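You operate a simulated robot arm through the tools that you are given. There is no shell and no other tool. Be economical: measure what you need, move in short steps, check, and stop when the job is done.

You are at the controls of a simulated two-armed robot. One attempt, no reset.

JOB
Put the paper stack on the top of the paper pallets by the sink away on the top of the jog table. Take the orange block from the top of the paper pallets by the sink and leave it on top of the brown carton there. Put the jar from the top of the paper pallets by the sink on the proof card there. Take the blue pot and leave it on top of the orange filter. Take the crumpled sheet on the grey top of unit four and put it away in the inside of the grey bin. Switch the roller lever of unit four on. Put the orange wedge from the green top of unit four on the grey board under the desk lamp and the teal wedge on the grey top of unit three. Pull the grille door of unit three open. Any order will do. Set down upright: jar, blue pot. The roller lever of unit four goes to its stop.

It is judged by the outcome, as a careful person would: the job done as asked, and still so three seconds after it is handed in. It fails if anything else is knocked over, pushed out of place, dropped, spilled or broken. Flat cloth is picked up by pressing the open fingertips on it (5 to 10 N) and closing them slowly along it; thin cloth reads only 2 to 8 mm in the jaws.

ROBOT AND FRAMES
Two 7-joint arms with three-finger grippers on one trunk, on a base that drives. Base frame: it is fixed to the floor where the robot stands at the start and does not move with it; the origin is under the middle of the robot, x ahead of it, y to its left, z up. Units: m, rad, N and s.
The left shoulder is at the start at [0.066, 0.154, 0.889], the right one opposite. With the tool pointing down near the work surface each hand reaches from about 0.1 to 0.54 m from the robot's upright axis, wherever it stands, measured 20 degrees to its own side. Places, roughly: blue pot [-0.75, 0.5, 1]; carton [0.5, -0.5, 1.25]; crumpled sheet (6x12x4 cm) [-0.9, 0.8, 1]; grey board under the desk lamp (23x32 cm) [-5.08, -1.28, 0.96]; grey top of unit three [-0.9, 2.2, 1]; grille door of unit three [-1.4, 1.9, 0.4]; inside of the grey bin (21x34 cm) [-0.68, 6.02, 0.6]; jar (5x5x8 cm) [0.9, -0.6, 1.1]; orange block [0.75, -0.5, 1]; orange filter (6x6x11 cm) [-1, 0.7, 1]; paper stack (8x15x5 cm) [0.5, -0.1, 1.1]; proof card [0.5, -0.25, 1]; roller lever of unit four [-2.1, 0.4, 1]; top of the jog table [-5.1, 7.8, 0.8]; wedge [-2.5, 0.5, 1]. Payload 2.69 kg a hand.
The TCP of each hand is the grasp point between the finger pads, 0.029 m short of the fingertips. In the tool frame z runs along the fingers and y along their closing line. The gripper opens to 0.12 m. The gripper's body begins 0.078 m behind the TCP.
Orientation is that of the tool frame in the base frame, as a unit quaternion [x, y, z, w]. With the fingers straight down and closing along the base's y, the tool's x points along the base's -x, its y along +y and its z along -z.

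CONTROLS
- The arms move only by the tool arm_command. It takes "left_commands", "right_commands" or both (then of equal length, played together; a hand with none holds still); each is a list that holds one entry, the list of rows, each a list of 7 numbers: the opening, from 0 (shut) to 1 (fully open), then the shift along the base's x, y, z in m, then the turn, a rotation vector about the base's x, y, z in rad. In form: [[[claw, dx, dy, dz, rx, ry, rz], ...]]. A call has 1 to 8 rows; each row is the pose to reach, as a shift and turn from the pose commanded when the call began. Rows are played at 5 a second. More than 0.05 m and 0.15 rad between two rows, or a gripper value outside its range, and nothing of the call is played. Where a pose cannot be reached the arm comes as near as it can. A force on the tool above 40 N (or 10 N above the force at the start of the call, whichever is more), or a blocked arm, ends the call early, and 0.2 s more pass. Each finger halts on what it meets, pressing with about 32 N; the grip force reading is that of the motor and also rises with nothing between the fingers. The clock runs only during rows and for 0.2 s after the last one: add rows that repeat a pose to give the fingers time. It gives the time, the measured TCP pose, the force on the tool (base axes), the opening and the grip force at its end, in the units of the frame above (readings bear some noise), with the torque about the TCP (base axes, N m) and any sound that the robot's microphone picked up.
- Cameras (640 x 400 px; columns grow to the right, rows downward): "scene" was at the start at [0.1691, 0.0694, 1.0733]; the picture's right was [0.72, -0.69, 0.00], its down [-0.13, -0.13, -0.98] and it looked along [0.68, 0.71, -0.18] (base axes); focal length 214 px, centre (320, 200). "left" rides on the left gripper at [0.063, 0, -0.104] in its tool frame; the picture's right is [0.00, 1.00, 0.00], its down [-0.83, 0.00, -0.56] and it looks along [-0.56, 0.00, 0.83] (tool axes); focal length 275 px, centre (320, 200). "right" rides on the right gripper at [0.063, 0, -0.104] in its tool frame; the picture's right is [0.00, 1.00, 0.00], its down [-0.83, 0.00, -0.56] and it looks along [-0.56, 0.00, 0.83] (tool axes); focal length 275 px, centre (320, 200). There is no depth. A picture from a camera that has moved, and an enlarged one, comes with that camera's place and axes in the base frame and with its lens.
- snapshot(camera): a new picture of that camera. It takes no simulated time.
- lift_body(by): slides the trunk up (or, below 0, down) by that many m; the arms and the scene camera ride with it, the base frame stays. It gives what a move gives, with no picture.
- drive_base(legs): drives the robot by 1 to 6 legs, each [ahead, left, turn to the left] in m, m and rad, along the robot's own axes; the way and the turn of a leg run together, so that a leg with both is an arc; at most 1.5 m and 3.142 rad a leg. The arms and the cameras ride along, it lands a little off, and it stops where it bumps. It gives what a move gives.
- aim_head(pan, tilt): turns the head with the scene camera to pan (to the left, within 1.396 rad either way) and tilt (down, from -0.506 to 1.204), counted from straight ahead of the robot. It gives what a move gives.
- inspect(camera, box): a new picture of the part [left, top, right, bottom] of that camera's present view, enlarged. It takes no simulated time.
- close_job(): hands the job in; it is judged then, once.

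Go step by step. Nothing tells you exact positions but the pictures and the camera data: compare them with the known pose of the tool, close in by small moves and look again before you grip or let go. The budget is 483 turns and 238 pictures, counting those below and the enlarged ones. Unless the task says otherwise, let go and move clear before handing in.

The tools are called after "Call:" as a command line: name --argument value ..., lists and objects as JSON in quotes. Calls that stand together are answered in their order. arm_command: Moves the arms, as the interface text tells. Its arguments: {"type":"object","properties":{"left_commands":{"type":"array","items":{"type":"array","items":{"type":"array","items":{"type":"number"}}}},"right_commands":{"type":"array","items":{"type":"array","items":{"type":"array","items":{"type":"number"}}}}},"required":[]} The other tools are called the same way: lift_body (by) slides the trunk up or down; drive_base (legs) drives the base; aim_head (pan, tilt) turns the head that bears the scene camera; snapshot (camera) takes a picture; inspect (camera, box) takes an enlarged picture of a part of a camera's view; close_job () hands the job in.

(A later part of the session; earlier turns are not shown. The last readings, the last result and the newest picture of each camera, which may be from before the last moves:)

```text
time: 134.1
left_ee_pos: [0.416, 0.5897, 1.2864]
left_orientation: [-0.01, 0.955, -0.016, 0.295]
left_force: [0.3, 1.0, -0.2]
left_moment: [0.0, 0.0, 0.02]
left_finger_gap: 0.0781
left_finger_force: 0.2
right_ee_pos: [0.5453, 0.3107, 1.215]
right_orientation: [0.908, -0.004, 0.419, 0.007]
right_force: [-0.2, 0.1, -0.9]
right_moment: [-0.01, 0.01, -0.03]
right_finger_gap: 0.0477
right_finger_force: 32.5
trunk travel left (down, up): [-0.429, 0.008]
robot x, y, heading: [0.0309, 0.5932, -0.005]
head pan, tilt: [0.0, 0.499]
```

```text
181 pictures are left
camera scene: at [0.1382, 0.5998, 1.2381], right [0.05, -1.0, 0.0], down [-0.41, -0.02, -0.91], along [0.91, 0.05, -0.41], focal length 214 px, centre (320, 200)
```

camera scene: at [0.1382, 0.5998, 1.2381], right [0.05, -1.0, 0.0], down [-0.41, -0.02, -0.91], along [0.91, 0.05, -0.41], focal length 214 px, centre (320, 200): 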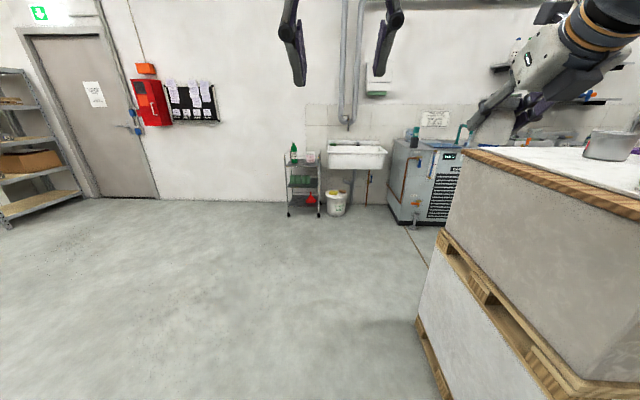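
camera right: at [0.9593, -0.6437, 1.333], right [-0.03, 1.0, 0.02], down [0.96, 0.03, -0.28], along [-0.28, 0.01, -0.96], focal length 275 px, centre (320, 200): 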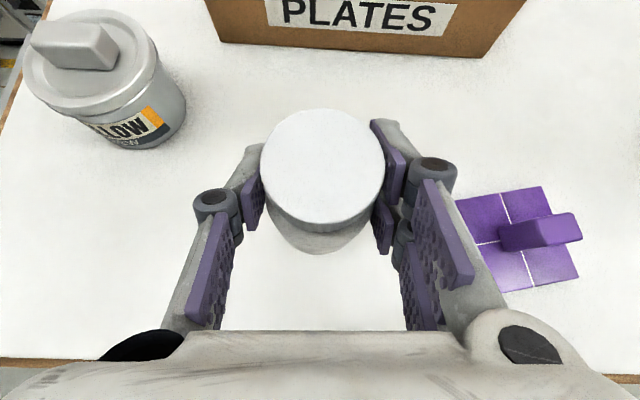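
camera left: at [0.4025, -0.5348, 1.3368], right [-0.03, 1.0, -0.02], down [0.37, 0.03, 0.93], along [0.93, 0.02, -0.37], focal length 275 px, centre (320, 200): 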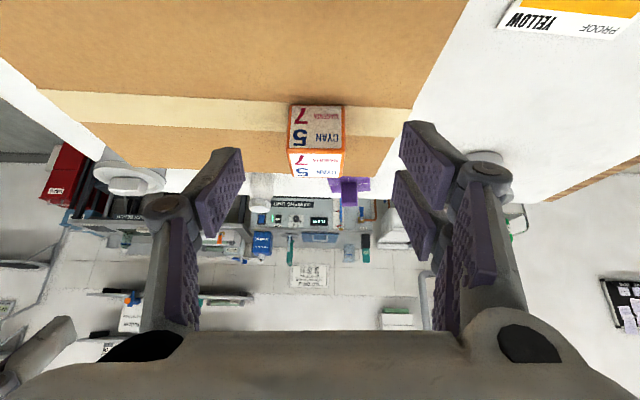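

Call:
drive_base --legs '[[0, -0.61, 0]]'

Call:
snapshot --camera "right"

Call:
snapshot --camera "scene"

Call:
snapshot --camera "left"

```text
time: 139.3
left_ee_pos: [0.4108, -0.0291, 1.2885]
left_orientation: [-0.011, 0.955, -0.015, 0.296]
left_force: [0.3, -0.2, -0.1]
left_moment: [0.0, 0.0, -0.02]
left_finger_gap: 0.0779
left_finger_force: 0.0
right_ee_pos: [0.5401, -0.3067, 1.215]
right_orientation: [0.908, -0.004, 0.42, 0.008]
right_force: [0.6, -0.4, -1.0]
right_moment: [0.03, 0.03, -0.02]
right_finger_gap: 0.0477
right_finger_force: 31.5
trunk travel left (down, up): [-0.429, 0.008]
robot x, y, heading: [0.0262, -0.0263, -0.009]
head pan, tilt: [0.0, 0.499]
```

```text
180 pictures are left
camera right: at [0.5009, -0.3048, 1.3302], right [-0.01, -1.0, 0.01], down [-0.96, 0.0, -0.27], along [0.27, -0.02, -0.96], focal length 275 px, centre (320, 200)
```

right: 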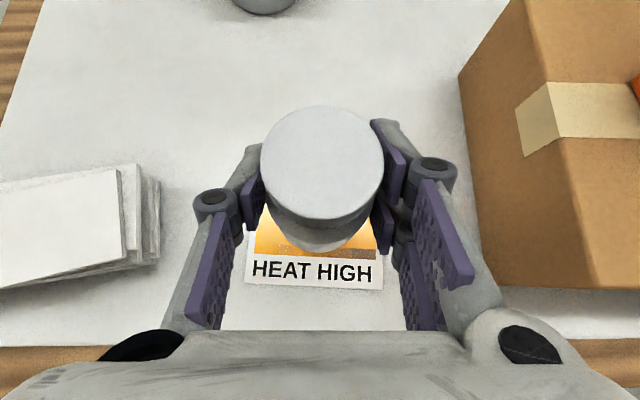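

```text
179 pictures are left
camera scene: at [0.1322, -0.0197, 1.2378], right [0.05, -1.0, 0.0], down [-0.41, -0.02, -0.91], along [0.91, 0.05, -0.42], focal length 214 px, centre (320, 200)
```

scene: 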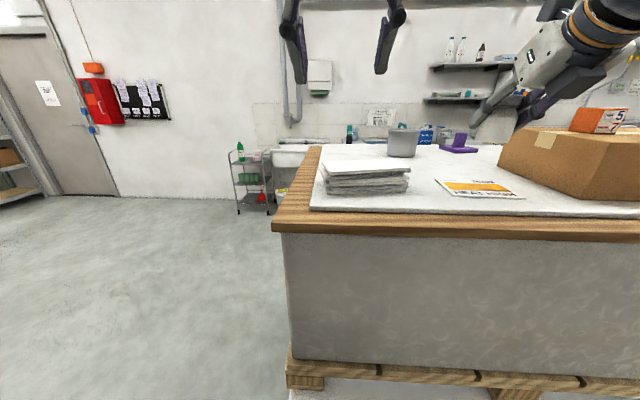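

```text
178 pictures are left
camera left: at [0.2997, -0.0287, 1.3386], right [-0.01, 1.0, -0.03], down [0.37, 0.03, 0.93], along [0.93, -0.01, -0.37], focal length 275 px, centre (320, 200)
```

left: 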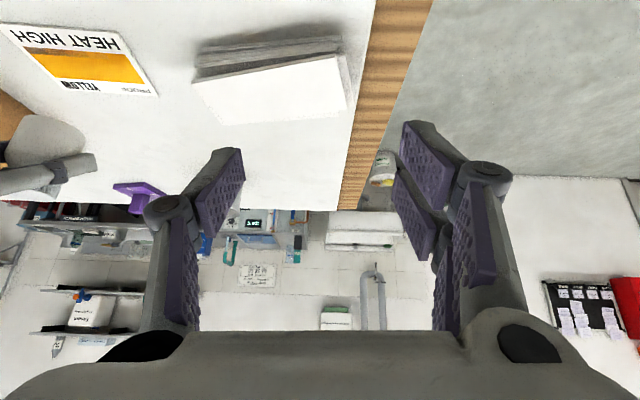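

The jar is right above the card's centre (0.54,-0.307). Lowering.

Call:
arm_command --right_commands '[[[0.25, 0, 0, -0.03, 0, 0, 0], [0.25, 0, 0, -0.06, 0, 0, 0], [0.25, 0, 0, -0.078, 0, 0, 0], [0.25, 0, 0, -0.082, 0, 0, 0], [0.25, 0, 0, -0.085, 0, 0, 0], [0.25, 0, 0, -0.087, 0, 0, 0]]]'

Call:
snapshot --camera "right"

```text
time: 140.7
left_ee_pos: [0.4097, -0.0292, 1.2859]
left_orientation: [-0.011, 0.955, -0.016, 0.296]
left_force: [0.1, 0.5, -0.7]
left_moment: [-0.02, 0.01, -0.01]
left_finger_gap: 0.0779
left_finger_force: 0.1
right_ee_pos: [0.5417, -0.307, 1.128]
right_orientation: [0.908, -0.003, 0.42, 0.008]
right_force: [-0.4, 0.3, -1.4]
right_moment: [0.03, 0.0, 0.02]
right_finger_gap: 0.0475
right_finger_force: 32.0
trunk travel left (down, up): [-0.429, 0.008]
robot x, y, heading: [0.0219, -0.0276, -0.006]
head pan, tilt: [0.0, 0.499]
```

```text
177 pictures are left
camera right: at [0.5011, -0.3048, 1.2433], right [-0.01, -1.0, 0.01], down [-0.96, 0.0, -0.27], along [0.27, -0.02, -0.96], focal length 275 px, centre (320, 200)
```

right: 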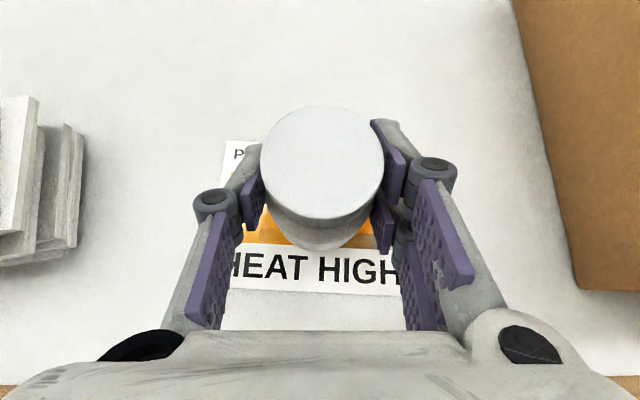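

Call:
arm_command --right_commands '[[[0.25, 0, 0, -0.002, 0, 0, 0], [0.25, 0, 0, -0.004, 0, 0, 0], [0.25, 0, 0, -0.005, 0, 0, 0]]]'

```text
time: 141.5
left_ee_pos: [0.4083, -0.0295, 1.2894]
left_orientation: [-0.01, 0.954, -0.016, 0.298]
left_force: [-1.1, 0.2, 0.4]
left_moment: [0.02, 0.02, -0.01]
left_finger_gap: 0.0781
left_finger_force: 0.0
right_ee_pos: [0.5404, -0.3063, 1.1274]
right_orientation: [0.906, -0.003, 0.423, 0.008]
right_force: [6.2, -0.7, 21.7]
right_moment: [-0.09, -0.07, 0.02]
right_finger_gap: 0.0477
right_finger_force: 32.2
trunk travel left (down, up): [-0.429, 0.008]
robot x, y, heading: [0.0263, -0.0276, -0.012]
head pan, tilt: [0.0, 0.499]
```

Contact. Ease up, release, and rise.

Call:
arm_command --right_commands '[[[0.25, 0, 0, 0.003, 0, 0, 0], [0.45, 0, 0, 0.003, 0, 0, 0], [0.65, 0, 0, 0.003, 0, 0, 0], [0.8, 0, 0, 0.003, 0, 0, 0], [0.8, -0.01, 0, 0.04, 0, 0, 0], [0.8, -0.02, 0, 0.08, 0, 0, 0], [0.8, -0.03, 0, 0.12, 0, 0, 0]]]'

Call:
snapshot --camera "right"

```text
time: 143.1
left_ee_pos: [0.408, -0.0285, 1.289]
left_orientation: [-0.011, 0.954, -0.017, 0.298]
left_force: [0.2, -0.8, 0.0]
left_moment: [0.02, 0.0, 0.01]
left_finger_gap: 0.0778
left_finger_force: 0.1
right_ee_pos: [0.5194, -0.3149, 1.2498]
right_orientation: [0.907, -0.004, 0.42, 0.006]
right_force: [0.7, 0.4, 0.6]
right_moment: [-0.02, 0.03, 0.02]
right_finger_gap: 0.0962
right_finger_force: 0.1
right hand out of reach, approached as far as the arm can: row 5, 6, 7
trunk travel left (down, up): [-0.429, 0.008]
robot x, y, heading: [0.0257, -0.0269, -0.009]
head pan, tilt: [0.0, 0.499]
```

```text
176 pictures are left
camera right: at [0.4785, -0.3137, 1.3639], right [-0.01, -1.0, 0.01], down [-0.96, 0.01, -0.27], along [0.27, -0.01, -0.96], focal length 275 px, centre (320, 200)
```

right: 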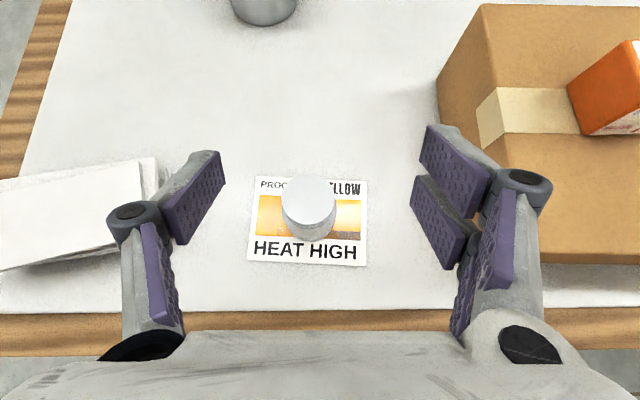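

Jar stands on the card. Next, the paper stack with the left hand: point it down, and turn it 90° so it grips across the 8 cm width.

Call:
arm_command --left_commands '[[[1, 0.0, 0, -0.02, 0, 0.15, 0], [1, 0.0, 0, -0.04, 0, 0.3, 0], [1, 0.0, 0, -0.06, 0, 0.45, 0], [1, 0.0, 0, -0.08, 0, 0.6, 0], [1, 0.0, 0, -0.08, 0, 0.6, 0]]]' --right_commands '[[[0.8, -0.02, -0.02, 0, 0, 0, 0], [0.8, -0.04, -0.05, 0, 0, 0, 0], [0.8, -0.05, -0.08, 0, 0, 0, 0], [0.8, -0.05, -0.12, 0, 0, 0, 0], [0.8, -0.05, -0.12, 0, 0, 0, 0]]]'

```text
time: 144.3
left_ee_pos: [0.4056, -0.0256, 1.2058]
left_orientation: [-0.016, 1.0, -0.012, 0.001]
left_force: [0.3, 0.0, 0.3]
left_moment: [-0.04, 0.01, -0.06]
left_finger_gap: 0.1203
left_finger_force: 0.1
left hand out of reach, approached as far as the arm can: row 4, 5
right_ee_pos: [0.473, -0.4354, 1.25]
right_orientation: [0.908, -0.003, 0.42, 0.009]
right_force: [-0.4, 0.3, -0.8]
right_moment: [0.0, 0.0, -0.02]
right_finger_gap: 0.096
right_finger_force: 0.0
trunk travel left (down, up): [-0.429, 0.008]
robot x, y, heading: [0.0273, -0.0314, -0.01]
head pan, tilt: [0.0, 0.499]
```

Call:
arm_command --left_commands '[[[1, 0.01, 0, -0.005, 0, 0, -0.15], [1, 0.02, 0, -0.01, 0, 0, -0.3], [1, 0.03, 0, -0.01, 0, 0, -0.45], [1, 0.04, 0, -0.01, 0, 0, -0.6], [1, 0.04, 0, -0.01, 0, 0, -0.75], [1, 0.04, 0, -0.01, 0, 0, -0.9], [1, 0.04, 0, -0.01, 0, 0, -1.05], [1, 0.04, 0, -0.01, 0, 0, -1.2]]]'

Call:
arm_command --left_commands '[[[1, 0.0, 0, 0, 0, 0, -0.12], [1, 0.0, 0, 0, 0, 0, -0.24], [1, 0.0, 0, 0, 0, 0, -0.37], [1, 0.0, 0, 0, 0, 0, -0.37]]]'

Call:
snapshot --camera "left"

Call:
snapshot --camera "scene"

```text
time: 146.1
left_ee_pos: [0.4259, -0.0224, 1.1848]
left_orientation: [0.553, 0.833, -0.011, -0.009]
left_force: [2.3, -0.2, -0.4]
left_moment: [0.03, 0.22, 0.0]
left_finger_gap: 0.1198
left_finger_force: 0.0
left hand out of reach, approached as far as the arm can: row 1, 2, 3, 4, 5, 6, 7, 8
right_ee_pos: [0.4787, -0.4363, 1.243]
right_orientation: [0.909, -0.004, 0.416, 0.007]
right_force: [1.7, -0.9, -1.0]
right_moment: [0.03, 0.09, 0.05]
right_finger_gap: 0.0959
right_finger_force: 0.0
trunk travel left (down, up): [-0.429, 0.008]
robot x, y, heading: [0.0265, -0.026, -0.012]
head pan, tilt: [0.0, 0.499]
```

```text
time: 147.1
left_ee_pos: [0.4208, -0.0223, 1.1866]
left_orientation: [0.697, 0.717, -0.008, -0.007]
left_force: [-0.7, -0.3, 0.8]
left_moment: [0.01, -0.01, 0.0]
left_finger_gap: 0.1198
left_finger_force: 0.1
left hand out of reach, approached as far as the arm can: row 3, 4
right_ee_pos: [0.4723, -0.4356, 1.2489]
right_orientation: [0.908, -0.004, 0.419, 0.008]
right_force: [0.0, 0.2, 0.7]
right_moment: [-0.03, 0.03, -0.04]
right_finger_gap: 0.0961
right_finger_force: 0.0
trunk travel left (down, up): [-0.429, 0.008]
robot x, y, heading: [0.0243, -0.028, -0.007]
head pan, tilt: [0.0, 0.499]
```

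```text
175 pictures are left
camera left: at [0.4217, 0.042, 1.2913], right [1.0, 0.03, -0.02], down [0.03, -0.83, 0.56], along [0.0, -0.56, -0.83], focal length 275 px, centre (320, 200)
```

left: 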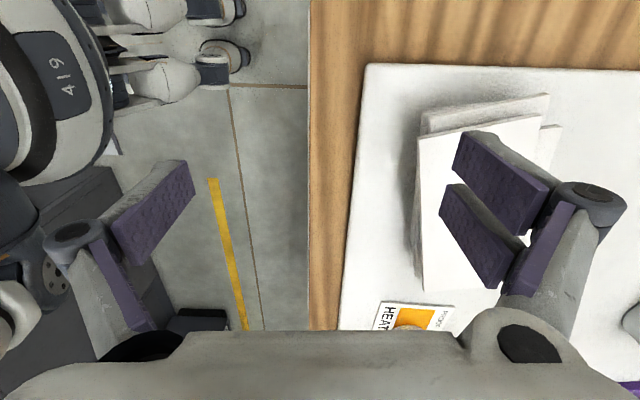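

```text
174 pictures are left
camera scene: at [0.1311, -0.0254, 1.2313], right [-0.01, -1.0, 0.0], down [-0.48, 0.0, -0.88], along [0.88, -0.01, -0.48], focal length 214 px, centre (320, 200)
```

scene: 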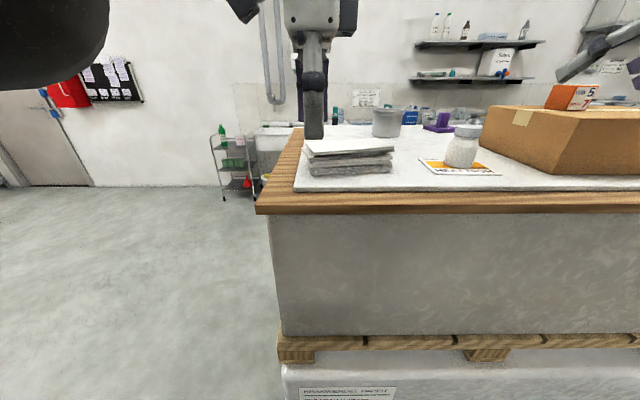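

Stack centre ≈(0.534,-0.08), turned ~13°. I'll shift the right hand away from the block, then drive 9.5 cm ahead.

Call:
arm_command --right_commands '[[[0.8, 0, 0.03, 0, 0, 0, 0], [0.8, 0, 0.06, 0.01, 0, 0, 0], [0.8, 0, 0.06, 0.02, 0, 0, 0]]]' --left_commands '[[[1, 0, 0, 0.0, 0, 0, 0.08], [1, 0, 0, 0.0, 0, 0, 0.15], [1, 0, 0, 0.0, 0, 0, 0.22]]]'

Call:
drive_base --legs '[[0.095, 0, 0]]'

Call:
snapshot --camera "left"

```text
time: 147.9
left_ee_pos: [0.4204, -0.0223, 1.1867]
left_orientation: [0.612, 0.791, -0.009, -0.007]
left_force: [-0.8, -0.2, -0.1]
left_moment: [0.01, -0.02, -0.02]
left_finger_gap: 0.1198
left_finger_force: 0.1
right_ee_pos: [0.4727, -0.3758, 1.268]
right_orientation: [0.907, -0.004, 0.421, 0.007]
right_force: [-0.6, -0.7, 0.4]
right_moment: [-0.01, 0.01, 0.0]
right_finger_gap: 0.0963
right_finger_force: 0.0
trunk travel left (down, up): [-0.429, 0.008]
robot x, y, heading: [0.028, -0.0295, -0.008]
head pan, tilt: [0.0, 0.499]
```

```text
time: 149.1
left_ee_pos: [0.5143, -0.0236, 1.1873]
left_orientation: [0.613, 0.79, -0.009, -0.006]
left_force: [0.0, -0.2, -1.1]
left_moment: [-0.01, 0.04, -0.02]
left_finger_gap: 0.12
left_finger_force: 0.2
right_ee_pos: [0.5668, -0.3773, 1.2671]
right_orientation: [0.908, -0.003, 0.42, 0.007]
right_force: [0.1, -0.1, -0.3]
right_moment: [-0.03, 0.01, -0.01]
right_finger_gap: 0.0959
right_finger_force: 0.1
trunk travel left (down, up): [-0.429, 0.008]
robot x, y, heading: [0.1162, -0.0266, -0.012]
head pan, tilt: [0.0, 0.499]
```

```text
173 pictures are left
camera left: at [0.5017, 0.039, 1.2921], right [0.97, 0.24, -0.02], down [0.21, -0.8, 0.56], along [0.12, -0.55, -0.83], focal length 275 px, centre (320, 200)
```

left: 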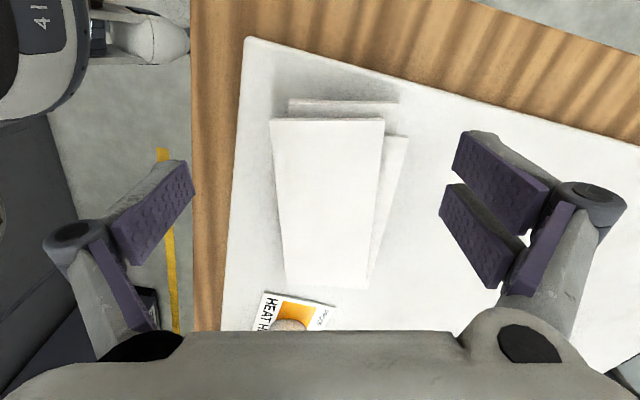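

The stack is aligned with the hand. Move over its centre.

Call:
arm_command --left_commands '[[[1, 0.01, -0.025, 0, 0, 0, 0], [1, 0.02, -0.05, 0, 0, 0, 0], [1, 0.026, -0.059, -0.005, 0, 0, 0], [1, 0.026, -0.059, -0.01, 0, 0, 0]]]'

Call:
snapshot --camera "left"

Call:
snapshot --camera "scene"

```text
time: 150.1
left_ee_pos: [0.5067, -0.0703, 1.164]
left_orientation: [0.614, 0.789, -0.01, -0.006]
left_force: [-0.1, -0.4, -0.1]
left_moment: [0.05, 0.0, 0.02]
left_finger_gap: 0.1202
left_finger_force: 0.1
left hand out of reach, approached as far as the arm can: row 1, 2, 3, 4
right_ee_pos: [0.5662, -0.378, 1.2667]
right_orientation: [0.908, -0.004, 0.419, 0.007]
right_force: [1.4, -0.3, 1.3]
right_moment: [0.01, -0.03, 0.03]
right_finger_gap: 0.0961
right_finger_force: 0.1
trunk travel left (down, up): [-0.429, 0.008]
robot x, y, heading: [0.1167, -0.0312, -0.009]
head pan, tilt: [0.0, 0.499]
```

```text
172 pictures are left
camera left: at [0.4936, -0.0082, 1.2696], right [0.97, 0.24, -0.02], down [0.21, -0.8, 0.56], along [0.12, -0.54, -0.83], focal length 275 px, centre (320, 200)
```

left: 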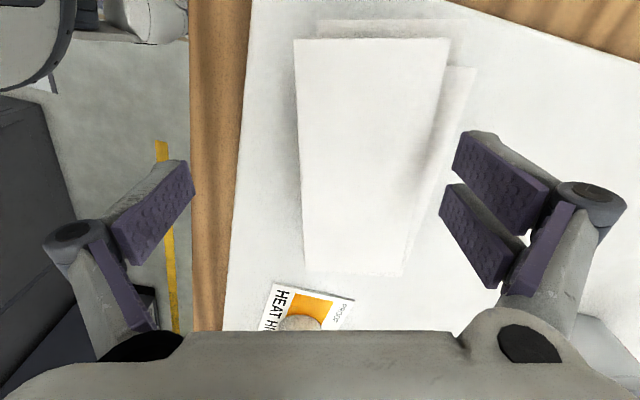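

```text
171 pictures are left
camera scene: at [0.2244, -0.0272, 1.2313], right [-0.01, -1.0, 0.0], down [-0.48, 0.01, -0.88], along [0.88, -0.01, -0.48], focal length 214 px, centre (320, 200)
```

scene: 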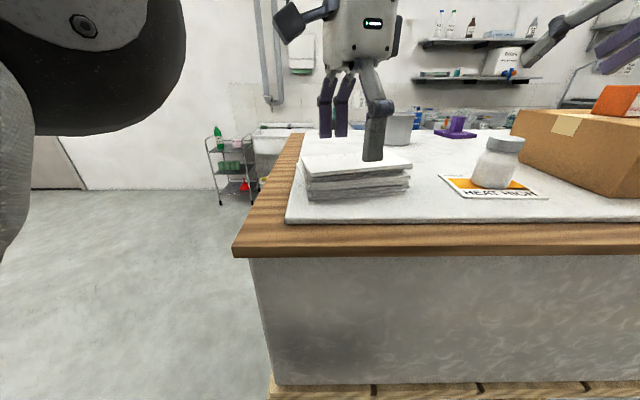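

Reach is limiting slightly; I'll nudge the base 2 cm ahead and 1.5 cm right.

Call:
drive_base --legs '[[0.02, -0.015, 0]]'

Call:
arm_command --left_commands '[[[1, 0.0, 0.0, 0, 0, 0, 0], [1, 0.0, 0.0, 0, 0, 0, 0]]]'

Call:
snapshot --camera "left"

```text
time: 150.9
left_ee_pos: [0.528, -0.0864, 1.165]
left_orientation: [0.614, 0.79, -0.008, -0.007]
left_force: [0.2, -1.0, 0.8]
left_moment: [0.0, 0.05, 0.0]
left_finger_gap: 0.1198
left_finger_force: 0.0
right_ee_pos: [0.5866, -0.3928, 1.2662]
right_orientation: [0.908, -0.003, 0.42, 0.007]
right_force: [-0.1, -0.4, 0.0]
right_moment: [0.04, 0.01, 0.02]
right_finger_gap: 0.0958
right_finger_force: 0.1
trunk travel left (down, up): [-0.429, 0.008]
robot x, y, heading: [0.1412, -0.043, -0.01]
head pan, tilt: [0.0, 0.499]
```

```text
time: 151.5
left_ee_pos: [0.5272, -0.0849, 1.1639]
left_orientation: [0.612, 0.79, -0.011, -0.007]
left_force: [0.5, -0.5, -1.1]
left_moment: [0.01, 0.02, -0.01]
left_finger_gap: 0.1201
left_finger_force: 0.0
right_ee_pos: [0.5857, -0.3922, 1.267]
right_orientation: [0.908, -0.004, 0.419, 0.008]
right_force: [-0.6, 0.7, -0.3]
right_moment: [0.01, -0.02, -0.01]
right_finger_gap: 0.0961
right_finger_force: 0.0
trunk travel left (down, up): [-0.429, 0.008]
robot x, y, heading: [0.1404, -0.0449, -0.015]
head pan, tilt: [0.0, 0.499]
```

```text
170 pictures are left
camera left: at [0.5144, -0.0225, 1.2696], right [0.97, 0.24, -0.02], down [0.21, -0.8, 0.56], along [0.12, -0.55, -0.83], focal length 275 px, centre (320, 200)
```

left: 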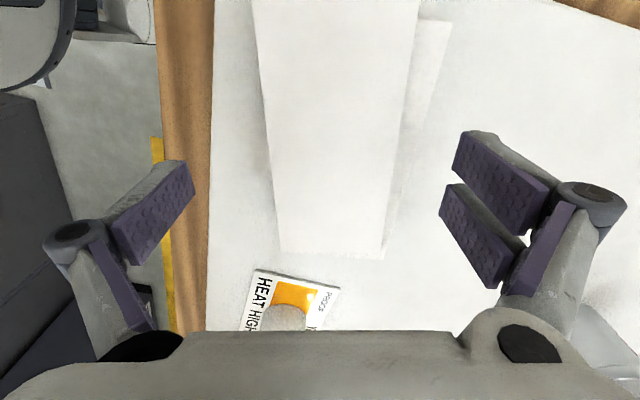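

Call:
arm_command --left_commands '[[[1, -0.01, 0.005, -0.01, 0, 0, 0], [1, -0.015, 0.01, -0.02, 0, 0, 0], [1, -0.015, 0.01, -0.02, 0, 0, 0]]]'

Call:
snapshot --camera "left"

```text
time: 152.3
left_ee_pos: [0.5114, -0.0735, 1.1444]
left_orientation: [0.614, 0.789, -0.011, -0.007]
left_force: [0.2, 0.3, 0.5]
left_moment: [-0.01, 0.04, 0.0]
left_finger_gap: 0.1201
left_finger_force: 0.0
right_ee_pos: [0.5861, -0.3923, 1.2665]
right_orientation: [0.908, -0.004, 0.419, 0.007]
right_force: [-0.6, 0.5, 1.4]
right_moment: [-0.02, 0.0, 0.02]
right_finger_gap: 0.0958
right_finger_force: 0.0
trunk travel left (down, up): [-0.429, 0.008]
robot x, y, heading: [0.1411, -0.048, -0.009]
head pan, tilt: [0.0, 0.499]
```

```text
169 pictures are left
camera left: at [0.4991, -0.0114, 1.2492], right [0.97, 0.24, -0.02], down [0.22, -0.8, 0.56], along [0.12, -0.55, -0.83], focal length 275 px, centre (320, 200)
```

left: 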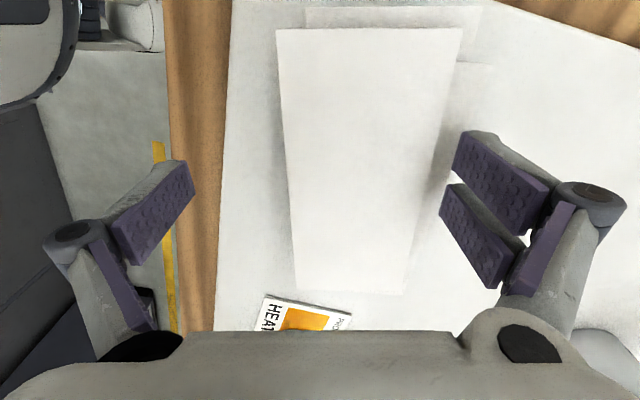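

Call:
arm_command --left_commands '[[[1, 0.015, -0.006, 0.0, 0, 0, 0], [1, 0.027, -0.012, 0.0, 0, 0, 0], [1, 0.027, -0.012, 0.0, 0, 0, 0]]]'

Call:
snapshot --camera "left"

```text
time: 153.1
left_ee_pos: [0.5397, -0.0876, 1.1451]
left_orientation: [0.613, 0.79, -0.01, -0.006]
left_force: [-0.1, 0.0, 0.0]
left_moment: [0.01, 0.0, 0.0]
left_finger_gap: 0.12
left_finger_force: 0.1
right_ee_pos: [0.5853, -0.3929, 1.2696]
right_orientation: [0.907, -0.004, 0.42, 0.008]
right_force: [-0.3, -0.5, 0.0]
right_moment: [-0.04, 0.02, -0.02]
right_finger_gap: 0.0962
right_finger_force: 0.1
trunk travel left (down, up): [-0.429, 0.008]
robot x, y, heading: [0.1402, -0.0458, -0.012]
head pan, tilt: [0.0, 0.499]
```

```text
168 pictures are left
camera left: at [0.526, -0.0245, 1.2502], right [0.97, 0.24, -0.02], down [0.21, -0.8, 0.56], along [0.12, -0.54, -0.83], focal length 275 px, centre (320, 200)
```

left: 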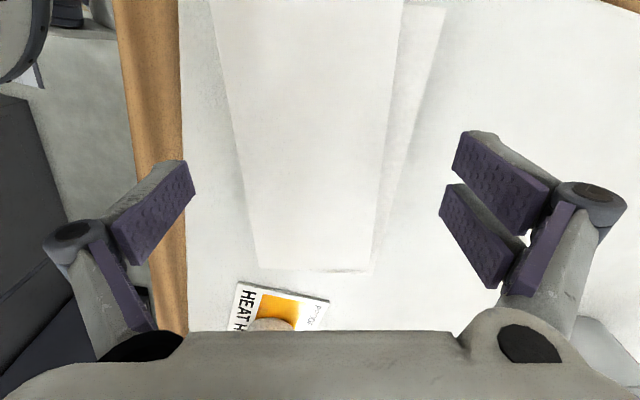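

Centred. Descend and grip.

Call:
arm_command --left_commands '[[[1, 0.0, 0.0, -0.015, 0, 0, 0], [1, 0.0, 0.0, -0.03, 0, 0, 0], [1, 0.0, 0.0, -0.03, 0, 0, 0]]]'

Call:
arm_command --left_commands '[[[0.8, 0.0, 0.0, 0, 0, 0, 0], [0.6, 0.0, 0.0, 0, 0, 0, 0], [0.5, 0.0, 0.0, 0, 0, 0, 0], [0.5, 0, 0, 0, 0, 0, 0]]]'

Call:
snapshot --camera "left"

```text
time: 153.9
left_ee_pos: [0.5392, -0.0864, 1.1146]
left_orientation: [0.614, 0.789, -0.01, -0.006]
left_force: [-0.3, 0.1, -0.4]
left_moment: [-0.03, -0.01, -0.01]
left_finger_gap: 0.1202
left_finger_force: 0.2
right_ee_pos: [0.5868, -0.3927, 1.2672]
right_orientation: [0.908, -0.004, 0.419, 0.007]
right_force: [-0.1, -0.4, 1.0]
right_moment: [-0.01, 0.0, -0.01]
right_finger_gap: 0.0959
right_finger_force: 0.0
trunk travel left (down, up): [-0.429, 0.008]
robot x, y, heading: [0.1375, -0.0467, -0.007]
head pan, tilt: [0.0, 0.499]
```

```text
time: 154.9
left_ee_pos: [0.5396, -0.0866, 1.1159]
left_orientation: [0.613, 0.79, -0.009, -0.006]
left_force: [1.1, 0.0, 2.0]
left_moment: [0.14, -0.24, -0.17]
left_finger_gap: 0.0711
left_finger_force: 31.6
right_ee_pos: [0.5861, -0.3931, 1.2673]
right_orientation: [0.908, -0.004, 0.419, 0.008]
right_force: [0.6, -0.6, -0.7]
right_moment: [-0.02, -0.01, 0.02]
right_finger_gap: 0.096
right_finger_force: 0.0
trunk travel left (down, up): [-0.429, 0.008]
robot x, y, heading: [0.1368, -0.0438, -0.012]
head pan, tilt: [0.0, 0.499]
```

```text
167 pictures are left
camera left: at [0.5254, -0.024, 1.2201], right [0.97, 0.24, -0.02], down [0.21, -0.8, 0.56], along [0.12, -0.55, -0.83], focal length 275 px, centre (320, 200)
```

left: 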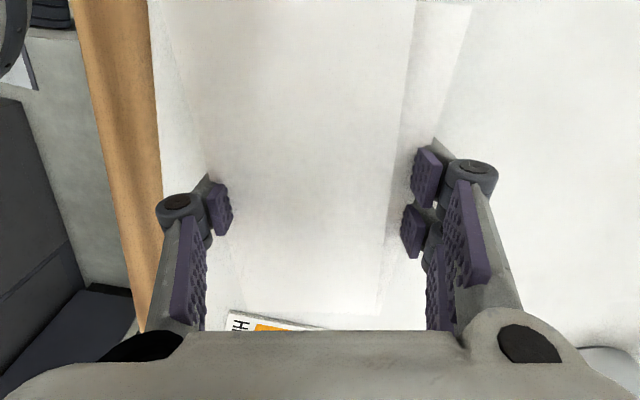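

Gripped (7.1 cm). Lift and check.

Call:
arm_command --left_commands '[[[0.4, 0.0, 0.0, 0.01, 0, 0, 0], [0.4, 0.0, 0.0, 0.025, 0, 0, 0], [0.4, -0.01, 0.005, 0.045, 0, 0, 0], [0.4, -0.02, 0.01, 0.06, 0, 0, 0]]]'

Call:
snapshot --camera "left"

Call:
snapshot --camera "scene"

```text
time: 155.9
left_ee_pos: [0.5167, -0.078, 1.1751]
left_orientation: [0.614, 0.789, -0.009, -0.006]
left_force: [0.1, -1.2, -4.7]
left_moment: [-0.01, -0.02, 0.0]
left_finger_gap: 0.0698
left_finger_force: 31.4
right_ee_pos: [0.5849, -0.3914, 1.2674]
right_orientation: [0.908, -0.005, 0.42, 0.008]
right_force: [-0.1, -0.3, -1.2]
right_moment: [-0.02, 0.0, -0.02]
right_finger_gap: 0.096
right_finger_force: 0.0
trunk travel left (down, up): [-0.429, 0.008]
robot x, y, heading: [0.1394, -0.0425, -0.01]
head pan, tilt: [0.0, 0.499]
```

```text
166 pictures are left
camera left: at [0.5047, -0.0159, 1.2808], right [0.97, 0.24, -0.02], down [0.21, -0.8, 0.56], along [0.12, -0.55, -0.83], focal length 275 px, centre (320, 200)
```

left: 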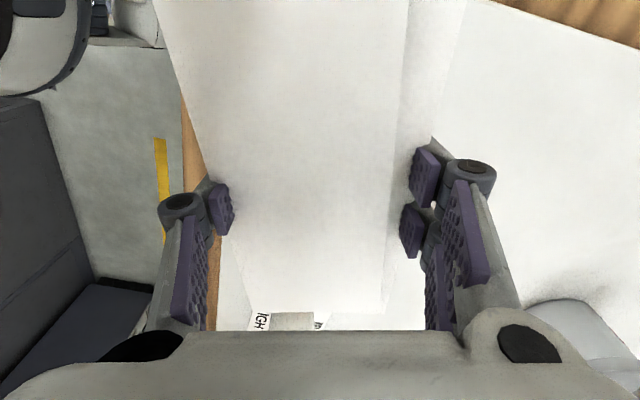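

```text
165 pictures are left
camera scene: at [0.2448, -0.0417, 1.2314], right [-0.01, -1.0, 0.0], down [-0.48, 0.0, -0.88], along [0.88, -0.01, -0.48], focal length 214 px, centre (320, 200)
```

scene: 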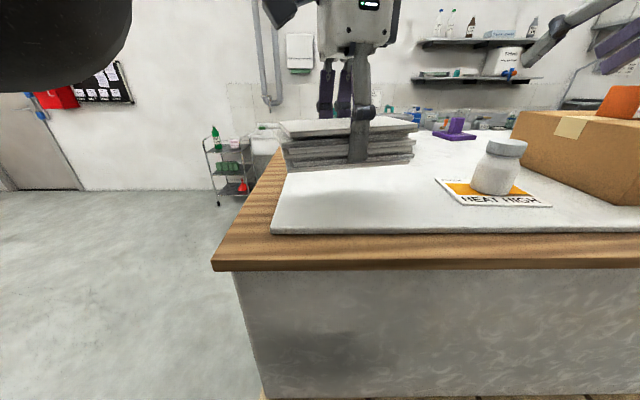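

The stack came up whole. Back off and turn around to face the press units.

Call:
drive_base --legs '[[-0.2, 0, 0], [0, 0.3, 1.571]]'

Call:
aim_head --pan 0.9 --tilt 0.4

Call:
snapshot --camera "scene"

```text
time: 161.3
left_ee_pos: [-0.2211, 0.534, 1.1757]
left_orientation: [-0.131, 0.991, -0.011, 0.002]
left_force: [-0.5, -0.6, -3.3]
left_moment: [0.0, 0.03, 0.05]
left_finger_gap: 0.07
left_finger_force: 31.6
right_ee_pos: [0.0944, 0.6058, 1.2667]
right_orientation: [0.641, 0.643, 0.3, -0.293]
right_force: [0.8, 0.3, -0.2]
right_moment: [0.02, 0.03, 0.0]
right_finger_gap: 0.096
right_finger_force: 0.0
trunk travel left (down, up): [-0.429, 0.008]
robot x, y, heading: [-0.2492, 0.1549, 1.572]
head pan, tilt: [0.0, 0.499]
cut short: leg 2
```

```text
time: 162.5
left_ee_pos: [-0.22, 0.5339, 1.1747]
left_orientation: [-0.13, 0.991, -0.011, 0.002]
left_force: [0.5, -0.2, -3.6]
left_moment: [-0.01, -0.03, -0.02]
left_finger_gap: 0.0696
left_finger_force: 32.0
right_ee_pos: [0.0938, 0.6055, 1.2674]
right_orientation: [0.641, 0.643, 0.3, -0.293]
right_force: [-0.3, -0.6, 0.6]
right_moment: [-0.02, 0.03, 0.0]
right_finger_gap: 0.096
right_finger_force: 0.1
trunk travel left (down, up): [-0.429, 0.008]
robot x, y, heading: [-0.2533, 0.1574, 1.574]
head pan, tilt: [0.901, 0.4]
```

```text
164 pictures are left
camera scene: at [-0.322, 0.2277, 1.2404], right [0.62, 0.78, 0.0], down [0.31, -0.24, -0.92], along [-0.72, 0.57, -0.39], focal length 214 px, centre (320, 200)
```

scene: 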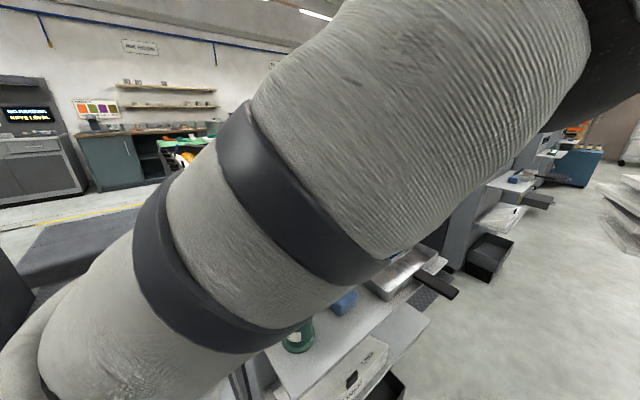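

Unit four is right beside me on the left. Step away (+x) and turn to face it.

Call:
drive_base --legs '[[0.25, -0.4, 0], [0, 0, 1.2]]'

Call:
aim_head --pan 0.0 --tilt 0.5

Call:
snapshot --camera "scene"

Call:
snapshot --camera "right"

```text
time: 169.0
left_ee_pos: [-0.1957, 0.572, 1.1761]
left_orientation: [-0.663, 0.748, -0.008, 0.008]
left_force: [-0.6, -0.1, -3.9]
left_moment: [-0.05, -0.01, 0.02]
left_finger_gap: 0.07
left_finger_force: 31.7
right_ee_pos: [-0.1447, 0.8898, 1.2675]
right_orientation: [0.171, 0.892, 0.084, -0.41]
right_force: [0.1, -0.7, 0.3]
right_moment: [0.01, 0.01, 0.02]
right_finger_gap: 0.0962
right_finger_force: 0.2
trunk travel left (down, up): [-0.429, 0.008]
robot x, y, heading: [0.1435, 0.4005, 2.755]
head pan, tilt: [0.901, 0.4]
```

```text
time: 170.2
left_ee_pos: [-0.195, 0.5714, 1.1752]
left_orientation: [-0.663, 0.748, -0.008, 0.008]
left_force: [-0.1, -0.1, -4.4]
left_moment: [0.02, -0.02, 0.0]
left_finger_gap: 0.0697
left_finger_force: 32.5
right_ee_pos: [-0.1443, 0.8897, 1.2674]
right_orientation: [0.171, 0.892, 0.085, -0.411]
right_force: [-0.4, 0.7, 0.7]
right_moment: [0.03, 0.02, 0.0]
right_finger_gap: 0.0959
right_finger_force: 0.0
trunk travel left (down, up): [-0.429, 0.008]
robot x, y, heading: [0.1447, 0.4007, 2.761]
head pan, tilt: [0.0, 0.499]
```

```text
163 pictures are left
camera scene: at [0.0497, 0.4433, 1.2313], right [0.37, 0.93, 0.0], down [0.44, -0.18, -0.88], along [-0.82, 0.33, -0.48], focal length 214 px, centre (320, 200)
```

scene: 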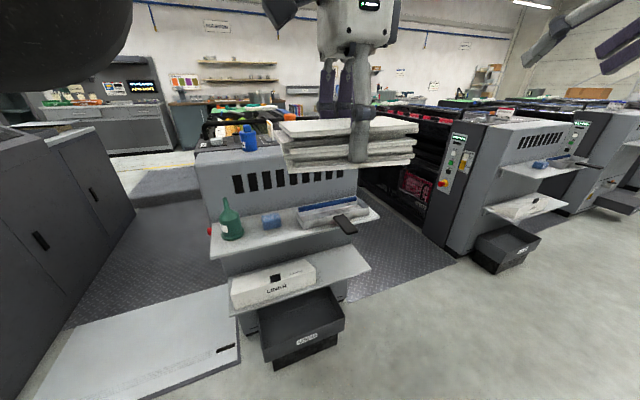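

```text
162 pictures are left
camera right: at [-0.1112, 0.8744, 1.3819], right [0.37, 0.93, 0.01], down [0.89, -0.35, -0.27], along [-0.25, 0.11, -0.96], focal length 275 px, centre (320, 200)
```

right: 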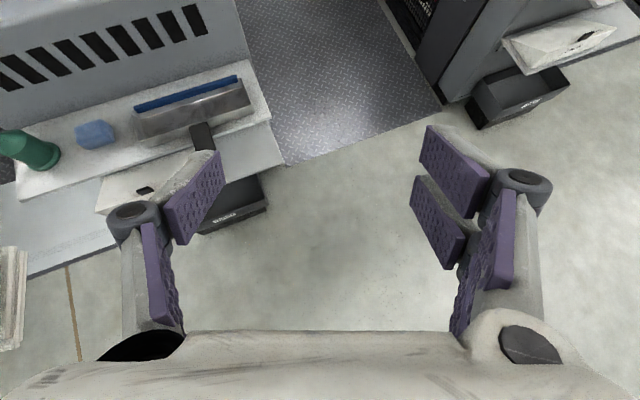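

Call:
inspect --camera "scene" --box '[180, 90, 420, 240]'

Call:
inspect --camera "scene" --box '[400, 80, 640, 230]'

```text
2.67 times, centred on (300, 165) of scene
camera zoom: at [0.0497, 0.4433, 1.2313], right [0.37, 0.93, 0.0], down [0.44, -0.18, -0.88], along [-0.82, 0.33, -0.48], focal length 572 px, centre (373, 293)
```

zoom: 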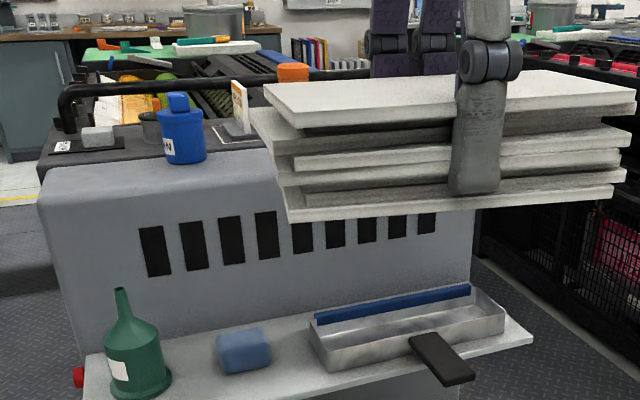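

```text
2.67 times, centred on (520, 155) of scene
camera zoom: at [0.0497, 0.4433, 1.2313], right [0.37, 0.93, 0.0], down [0.44, -0.18, -0.88], along [-0.82, 0.33, -0.48], focal length 572 px, centre (-213, 320)
```

zoom: 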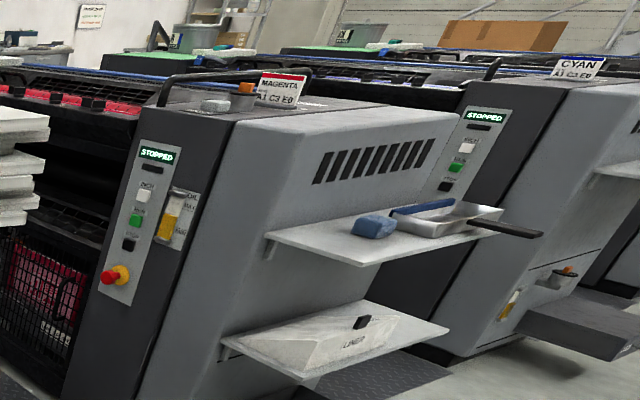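

The near machine is unit four (blue pot on its top); magenta is unit three. I'll go look down the aisle between them.

Call:
drive_base --legs '[[0, 0, 0.38], [0, -1.05, 0]]'

Call:
aim_head --pan 0.15 --tilt 0.5

Call:
snapshot --camera "scene"

Call:
snapshot --camera "right"

```text
time: 179.8
left_ee_pos: [-0.2386, 1.4847, 1.1753]
left_orientation: [0.795, -0.606, 0.006, -0.01]
left_force: [0.2, 0.0, -3.4]
left_moment: [-0.02, -0.01, -0.02]
left_finger_gap: 0.0697
left_finger_force: 31.5
right_ee_pos: [-0.3141, 1.7969, 1.2674]
right_orientation: [-0.006, 0.908, 0.003, -0.42]
right_force: [-0.5, 0.5, -0.2]
right_moment: [0.01, 0.0, 0.01]
right_finger_gap: 0.096
right_finger_force: 0.0
trunk travel left (down, up): [-0.429, 0.008]
robot x, y, heading: [0.1393, 1.4539, -3.133]
head pan, tilt: [0.0, 0.499]
```

```text
time: 180.5
left_ee_pos: [-0.2401, 1.4839, 1.1748]
left_orientation: [0.795, -0.606, 0.007, -0.01]
left_force: [-0.3, 0.5, -4.0]
left_moment: [0.04, 0.0, -0.02]
left_finger_gap: 0.0699
left_finger_force: 32.2
right_ee_pos: [-0.3143, 1.7962, 1.267]
right_orientation: [-0.005, 0.908, 0.003, -0.419]
right_force: [-1.0, -0.2, -0.6]
right_moment: [-0.02, 0.02, 0.0]
right_finger_gap: 0.0959
right_finger_force: 0.1
trunk travel left (down, up): [-0.429, 0.008]
robot x, y, heading: [0.1387, 1.4562, -3.129]
head pan, tilt: [0.15, 0.499]
```

```text
159 pictures are left
camera scene: at [0.038, 1.4442, 1.2313], right [-0.16, 0.99, 0.0], down [0.47, 0.08, -0.88], along [-0.87, -0.14, -0.48], focal length 214 px, centre (320, 200)
```

scene: 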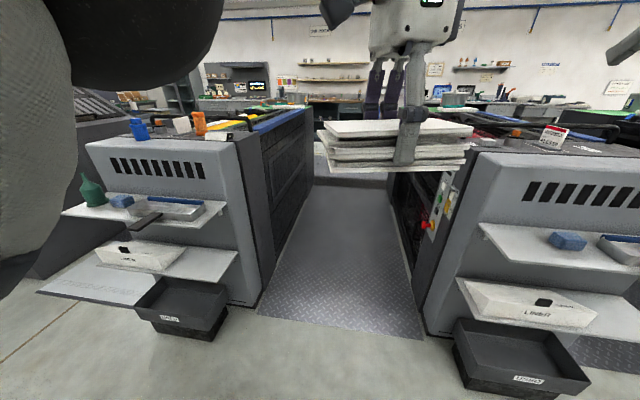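

```text
158 pictures are left
camera right: at [-0.2769, 1.7962, 1.3819], right [-0.01, 1.0, 0.01], down [0.96, 0.01, -0.27], along [-0.27, 0.01, -0.96], focal length 275 px, centre (320, 200)
```

right: 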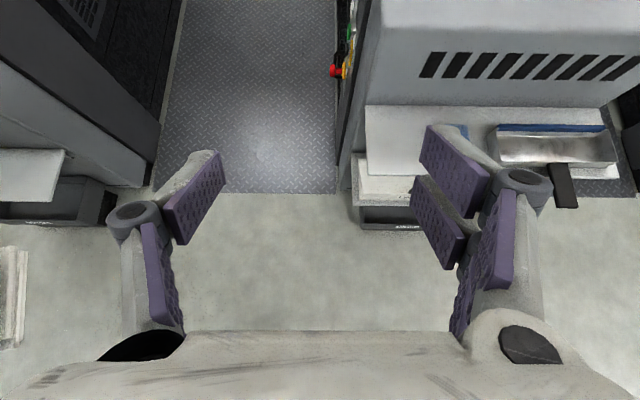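

The aisle (y≈0.95–1.92) is about 1 m wide. Let me zoom on unit four's top.

Call:
inspect --camera "scene" --box '[60, 80, 320, 240]'

Call:
inspect --camera "scene" --box '[380, 80, 640, 240]'

```text
2.46 times, centred on (190, 160) of scene
camera zoom: at [0.038, 1.4442, 1.2313], right [-0.16, 0.99, 0.0], down [0.47, 0.08, -0.88], along [-0.87, -0.14, -0.48], focal length 528 px, centre (640, 298)
```

zoom: 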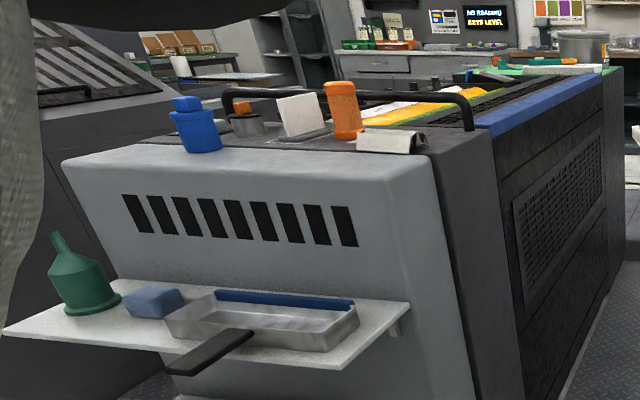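

```text
2.46 times, centred on (510, 160) of scene
camera zoom: at [0.038, 1.4442, 1.2313], right [-0.16, 0.99, 0.0], down [0.47, 0.08, -0.88], along [-0.87, -0.14, -0.48], focal length 528 px, centre (-148, 298)
```

zoom: 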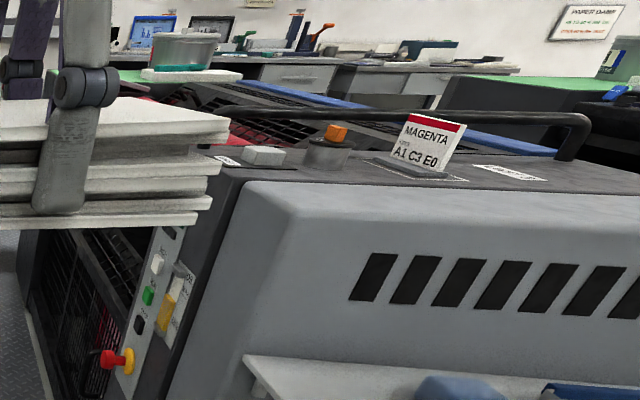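

Crumpled sheet ≈(-0.876,0.81), filter ≈(-0.965,0.67), pot ≈(-0.82,0.47), top ≈1.0. I'll move the stack hand to the left side, then enter the aisle and face unit four.

Call:
arm_command --left_commands '[[[0.4, 0.01, -0.04, 0.0, 0, 0, 0], [0.4, 0.02, -0.08, 0, 0, 0, 0], [0.4, 0.02, -0.12, 0, 0, 0, 0], [0.4, 0.02, -0.16, 0, 0, 0, 0], [0.4, 0.02, -0.2, 0.0, 0, 0, 0]]]'

Call:
drive_base --legs '[[0.65, 0, 0]]'

Call:
aim_head --pan 0.5 --tilt 0.5

Call:
snapshot --camera "scene"

```text
time: 181.7
left_ee_pos: [-0.2191, 1.2768, 1.1777]
left_orientation: [0.795, -0.606, 0.007, -0.01]
left_force: [0.1, -0.2, -4.2]
left_moment: [0.01, 0.02, 0.0]
left_finger_gap: 0.0699
left_finger_force: 31.6
right_ee_pos: [-0.315, 1.7964, 1.2681]
right_orientation: [-0.004, 0.908, 0.004, -0.419]
right_force: [0.1, 0.1, 0.1]
right_moment: [0.03, 0.01, -0.04]
right_finger_gap: 0.0962
right_finger_force: 0.1
trunk travel left (down, up): [-0.429, 0.008]
robot x, y, heading: [0.1389, 1.4529, -3.135]
head pan, tilt: [0.15, 0.499]
```

```text
time: 185.3
left_ee_pos: [-0.863, 1.2585, 1.1786]
left_orientation: [0.803, -0.596, 0.005, -0.009]
left_force: [0.7, -0.4, -3.7]
left_moment: [0.01, -0.03, 0.01]
left_finger_gap: 0.0696
left_finger_force: 32.3
right_ee_pos: [-0.9688, 1.7728, 1.2678]
right_orientation: [-0.016, 0.908, -0.002, -0.419]
right_force: [0.5, 0.1, -0.5]
right_moment: [0.02, 0.01, 0.0]
right_finger_gap: 0.0958
right_finger_force: 0.0
trunk travel left (down, up): [-0.429, 0.008]
robot x, y, heading: [-0.5069, 1.4459, -3.108]
head pan, tilt: [0.15, 0.499]
```

```text
time: 186.1
left_ee_pos: [-0.863, 1.2588, 1.1774]
left_orientation: [0.802, -0.597, 0.006, -0.01]
left_force: [-0.7, 0.7, -3.4]
left_moment: [0.0, 0.04, 0.0]
left_finger_gap: 0.0697
left_finger_force: 31.7
right_ee_pos: [-0.9687, 1.7737, 1.2681]
right_orientation: [-0.017, 0.908, -0.002, -0.419]
right_force: [-0.2, -0.5, -0.3]
right_moment: [0.0, -0.01, 0.0]
right_finger_gap: 0.0961
right_finger_force: 0.0
trunk travel left (down, up): [-0.429, 0.008]
robot x, y, heading: [-0.5062, 1.4424, -3.107]
head pan, tilt: [0.499, 0.499]
```

```text
155 pictures are left
camera scene: at [-0.598, 1.3986, 1.2313], right [-0.51, 0.86, 0.0], down [0.41, 0.24, -0.88], along [-0.76, -0.44, -0.48], focal length 214 px, centre (320, 200)
```

scene: 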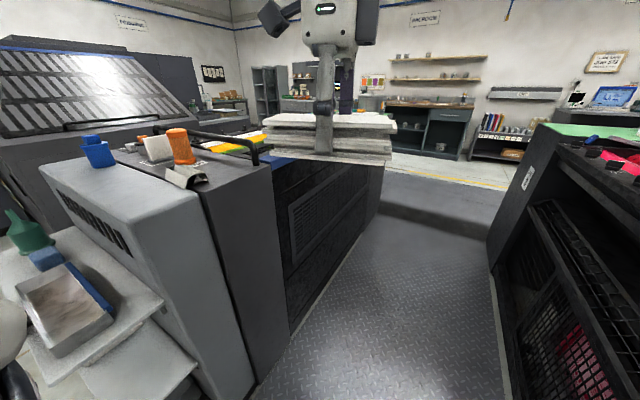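

Turn to face unit four.

Call:
drive_base --legs '[[0, 0, 1.537]]'

Call:
aim_head --pan -0.3 --tilt 0.6

Call:
snapshot --camera "scene"

Call:
snapshot --camera "right"

```text
time: 190.2
left_ee_pos: [-0.3376, 1.0808, 1.1775]
left_orientation: [0.992, 0.125, -0.002, -0.012]
left_force: [0.4, 0.3, -3.9]
left_moment: [0.01, -0.01, 0.02]
left_finger_gap: 0.0697
left_finger_force: 32.0
right_ee_pos: [-0.8562, 0.9957, 1.2669]
right_orientation: [-0.64, 0.643, -0.292, -0.301]
right_force: [0.4, 0.5, 0.0]
right_moment: [-0.01, 0.03, -0.02]
right_finger_gap: 0.0962
right_finger_force: 0.1
trunk travel left (down, up): [-0.429, 0.008]
robot x, y, heading: [-0.5078, 1.4423, -1.58]
head pan, tilt: [0.499, 0.499]
```

```text
time: 191.4
left_ee_pos: [-0.3384, 1.0805, 1.1779]
left_orientation: [0.992, 0.125, -0.002, -0.013]
left_force: [-0.5, 0.4, -3.8]
left_moment: [0.0, -0.02, -0.01]
left_finger_gap: 0.0696
left_finger_force: 31.5
right_ee_pos: [-0.8579, 0.9946, 1.2671]
right_orientation: [-0.639, 0.645, -0.292, -0.3]
right_force: [-0.6, -0.7, -1.1]
right_moment: [-0.01, 0.01, -0.01]
right_finger_gap: 0.096
right_finger_force: 0.1
trunk travel left (down, up): [-0.429, 0.008]
robot x, y, heading: [-0.5072, 1.4428, -1.583]
head pan, tilt: [-0.3, 0.6]
```

```text
154 pictures are left
camera scene: at [-0.5151, 1.343, 1.2244], right [-1.0, 0.1, 0.0], down [0.05, 0.54, -0.84], along [-0.08, -0.83, -0.54], focal length 214 px, centre (320, 200)
```

scene: 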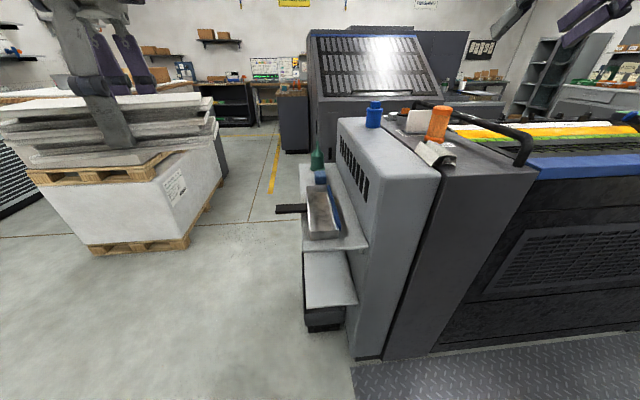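

```text
153 pictures are left
camera right: at [-0.8571, 1.0338, 1.381], right [-1.0, 0.01, 0.01], down [0.01, 0.96, -0.27], along [-0.01, -0.27, -0.96], focal length 275 px, centre (320, 200)
```

right: 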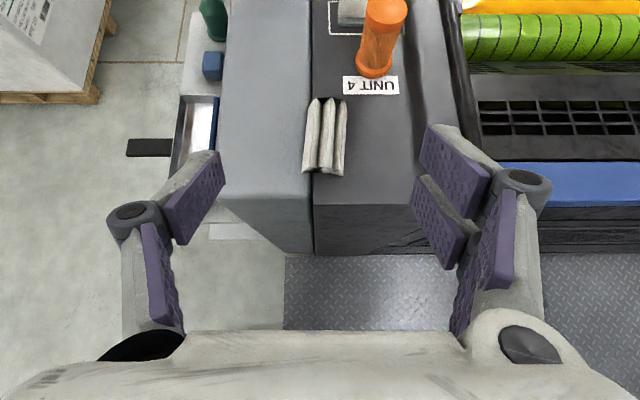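

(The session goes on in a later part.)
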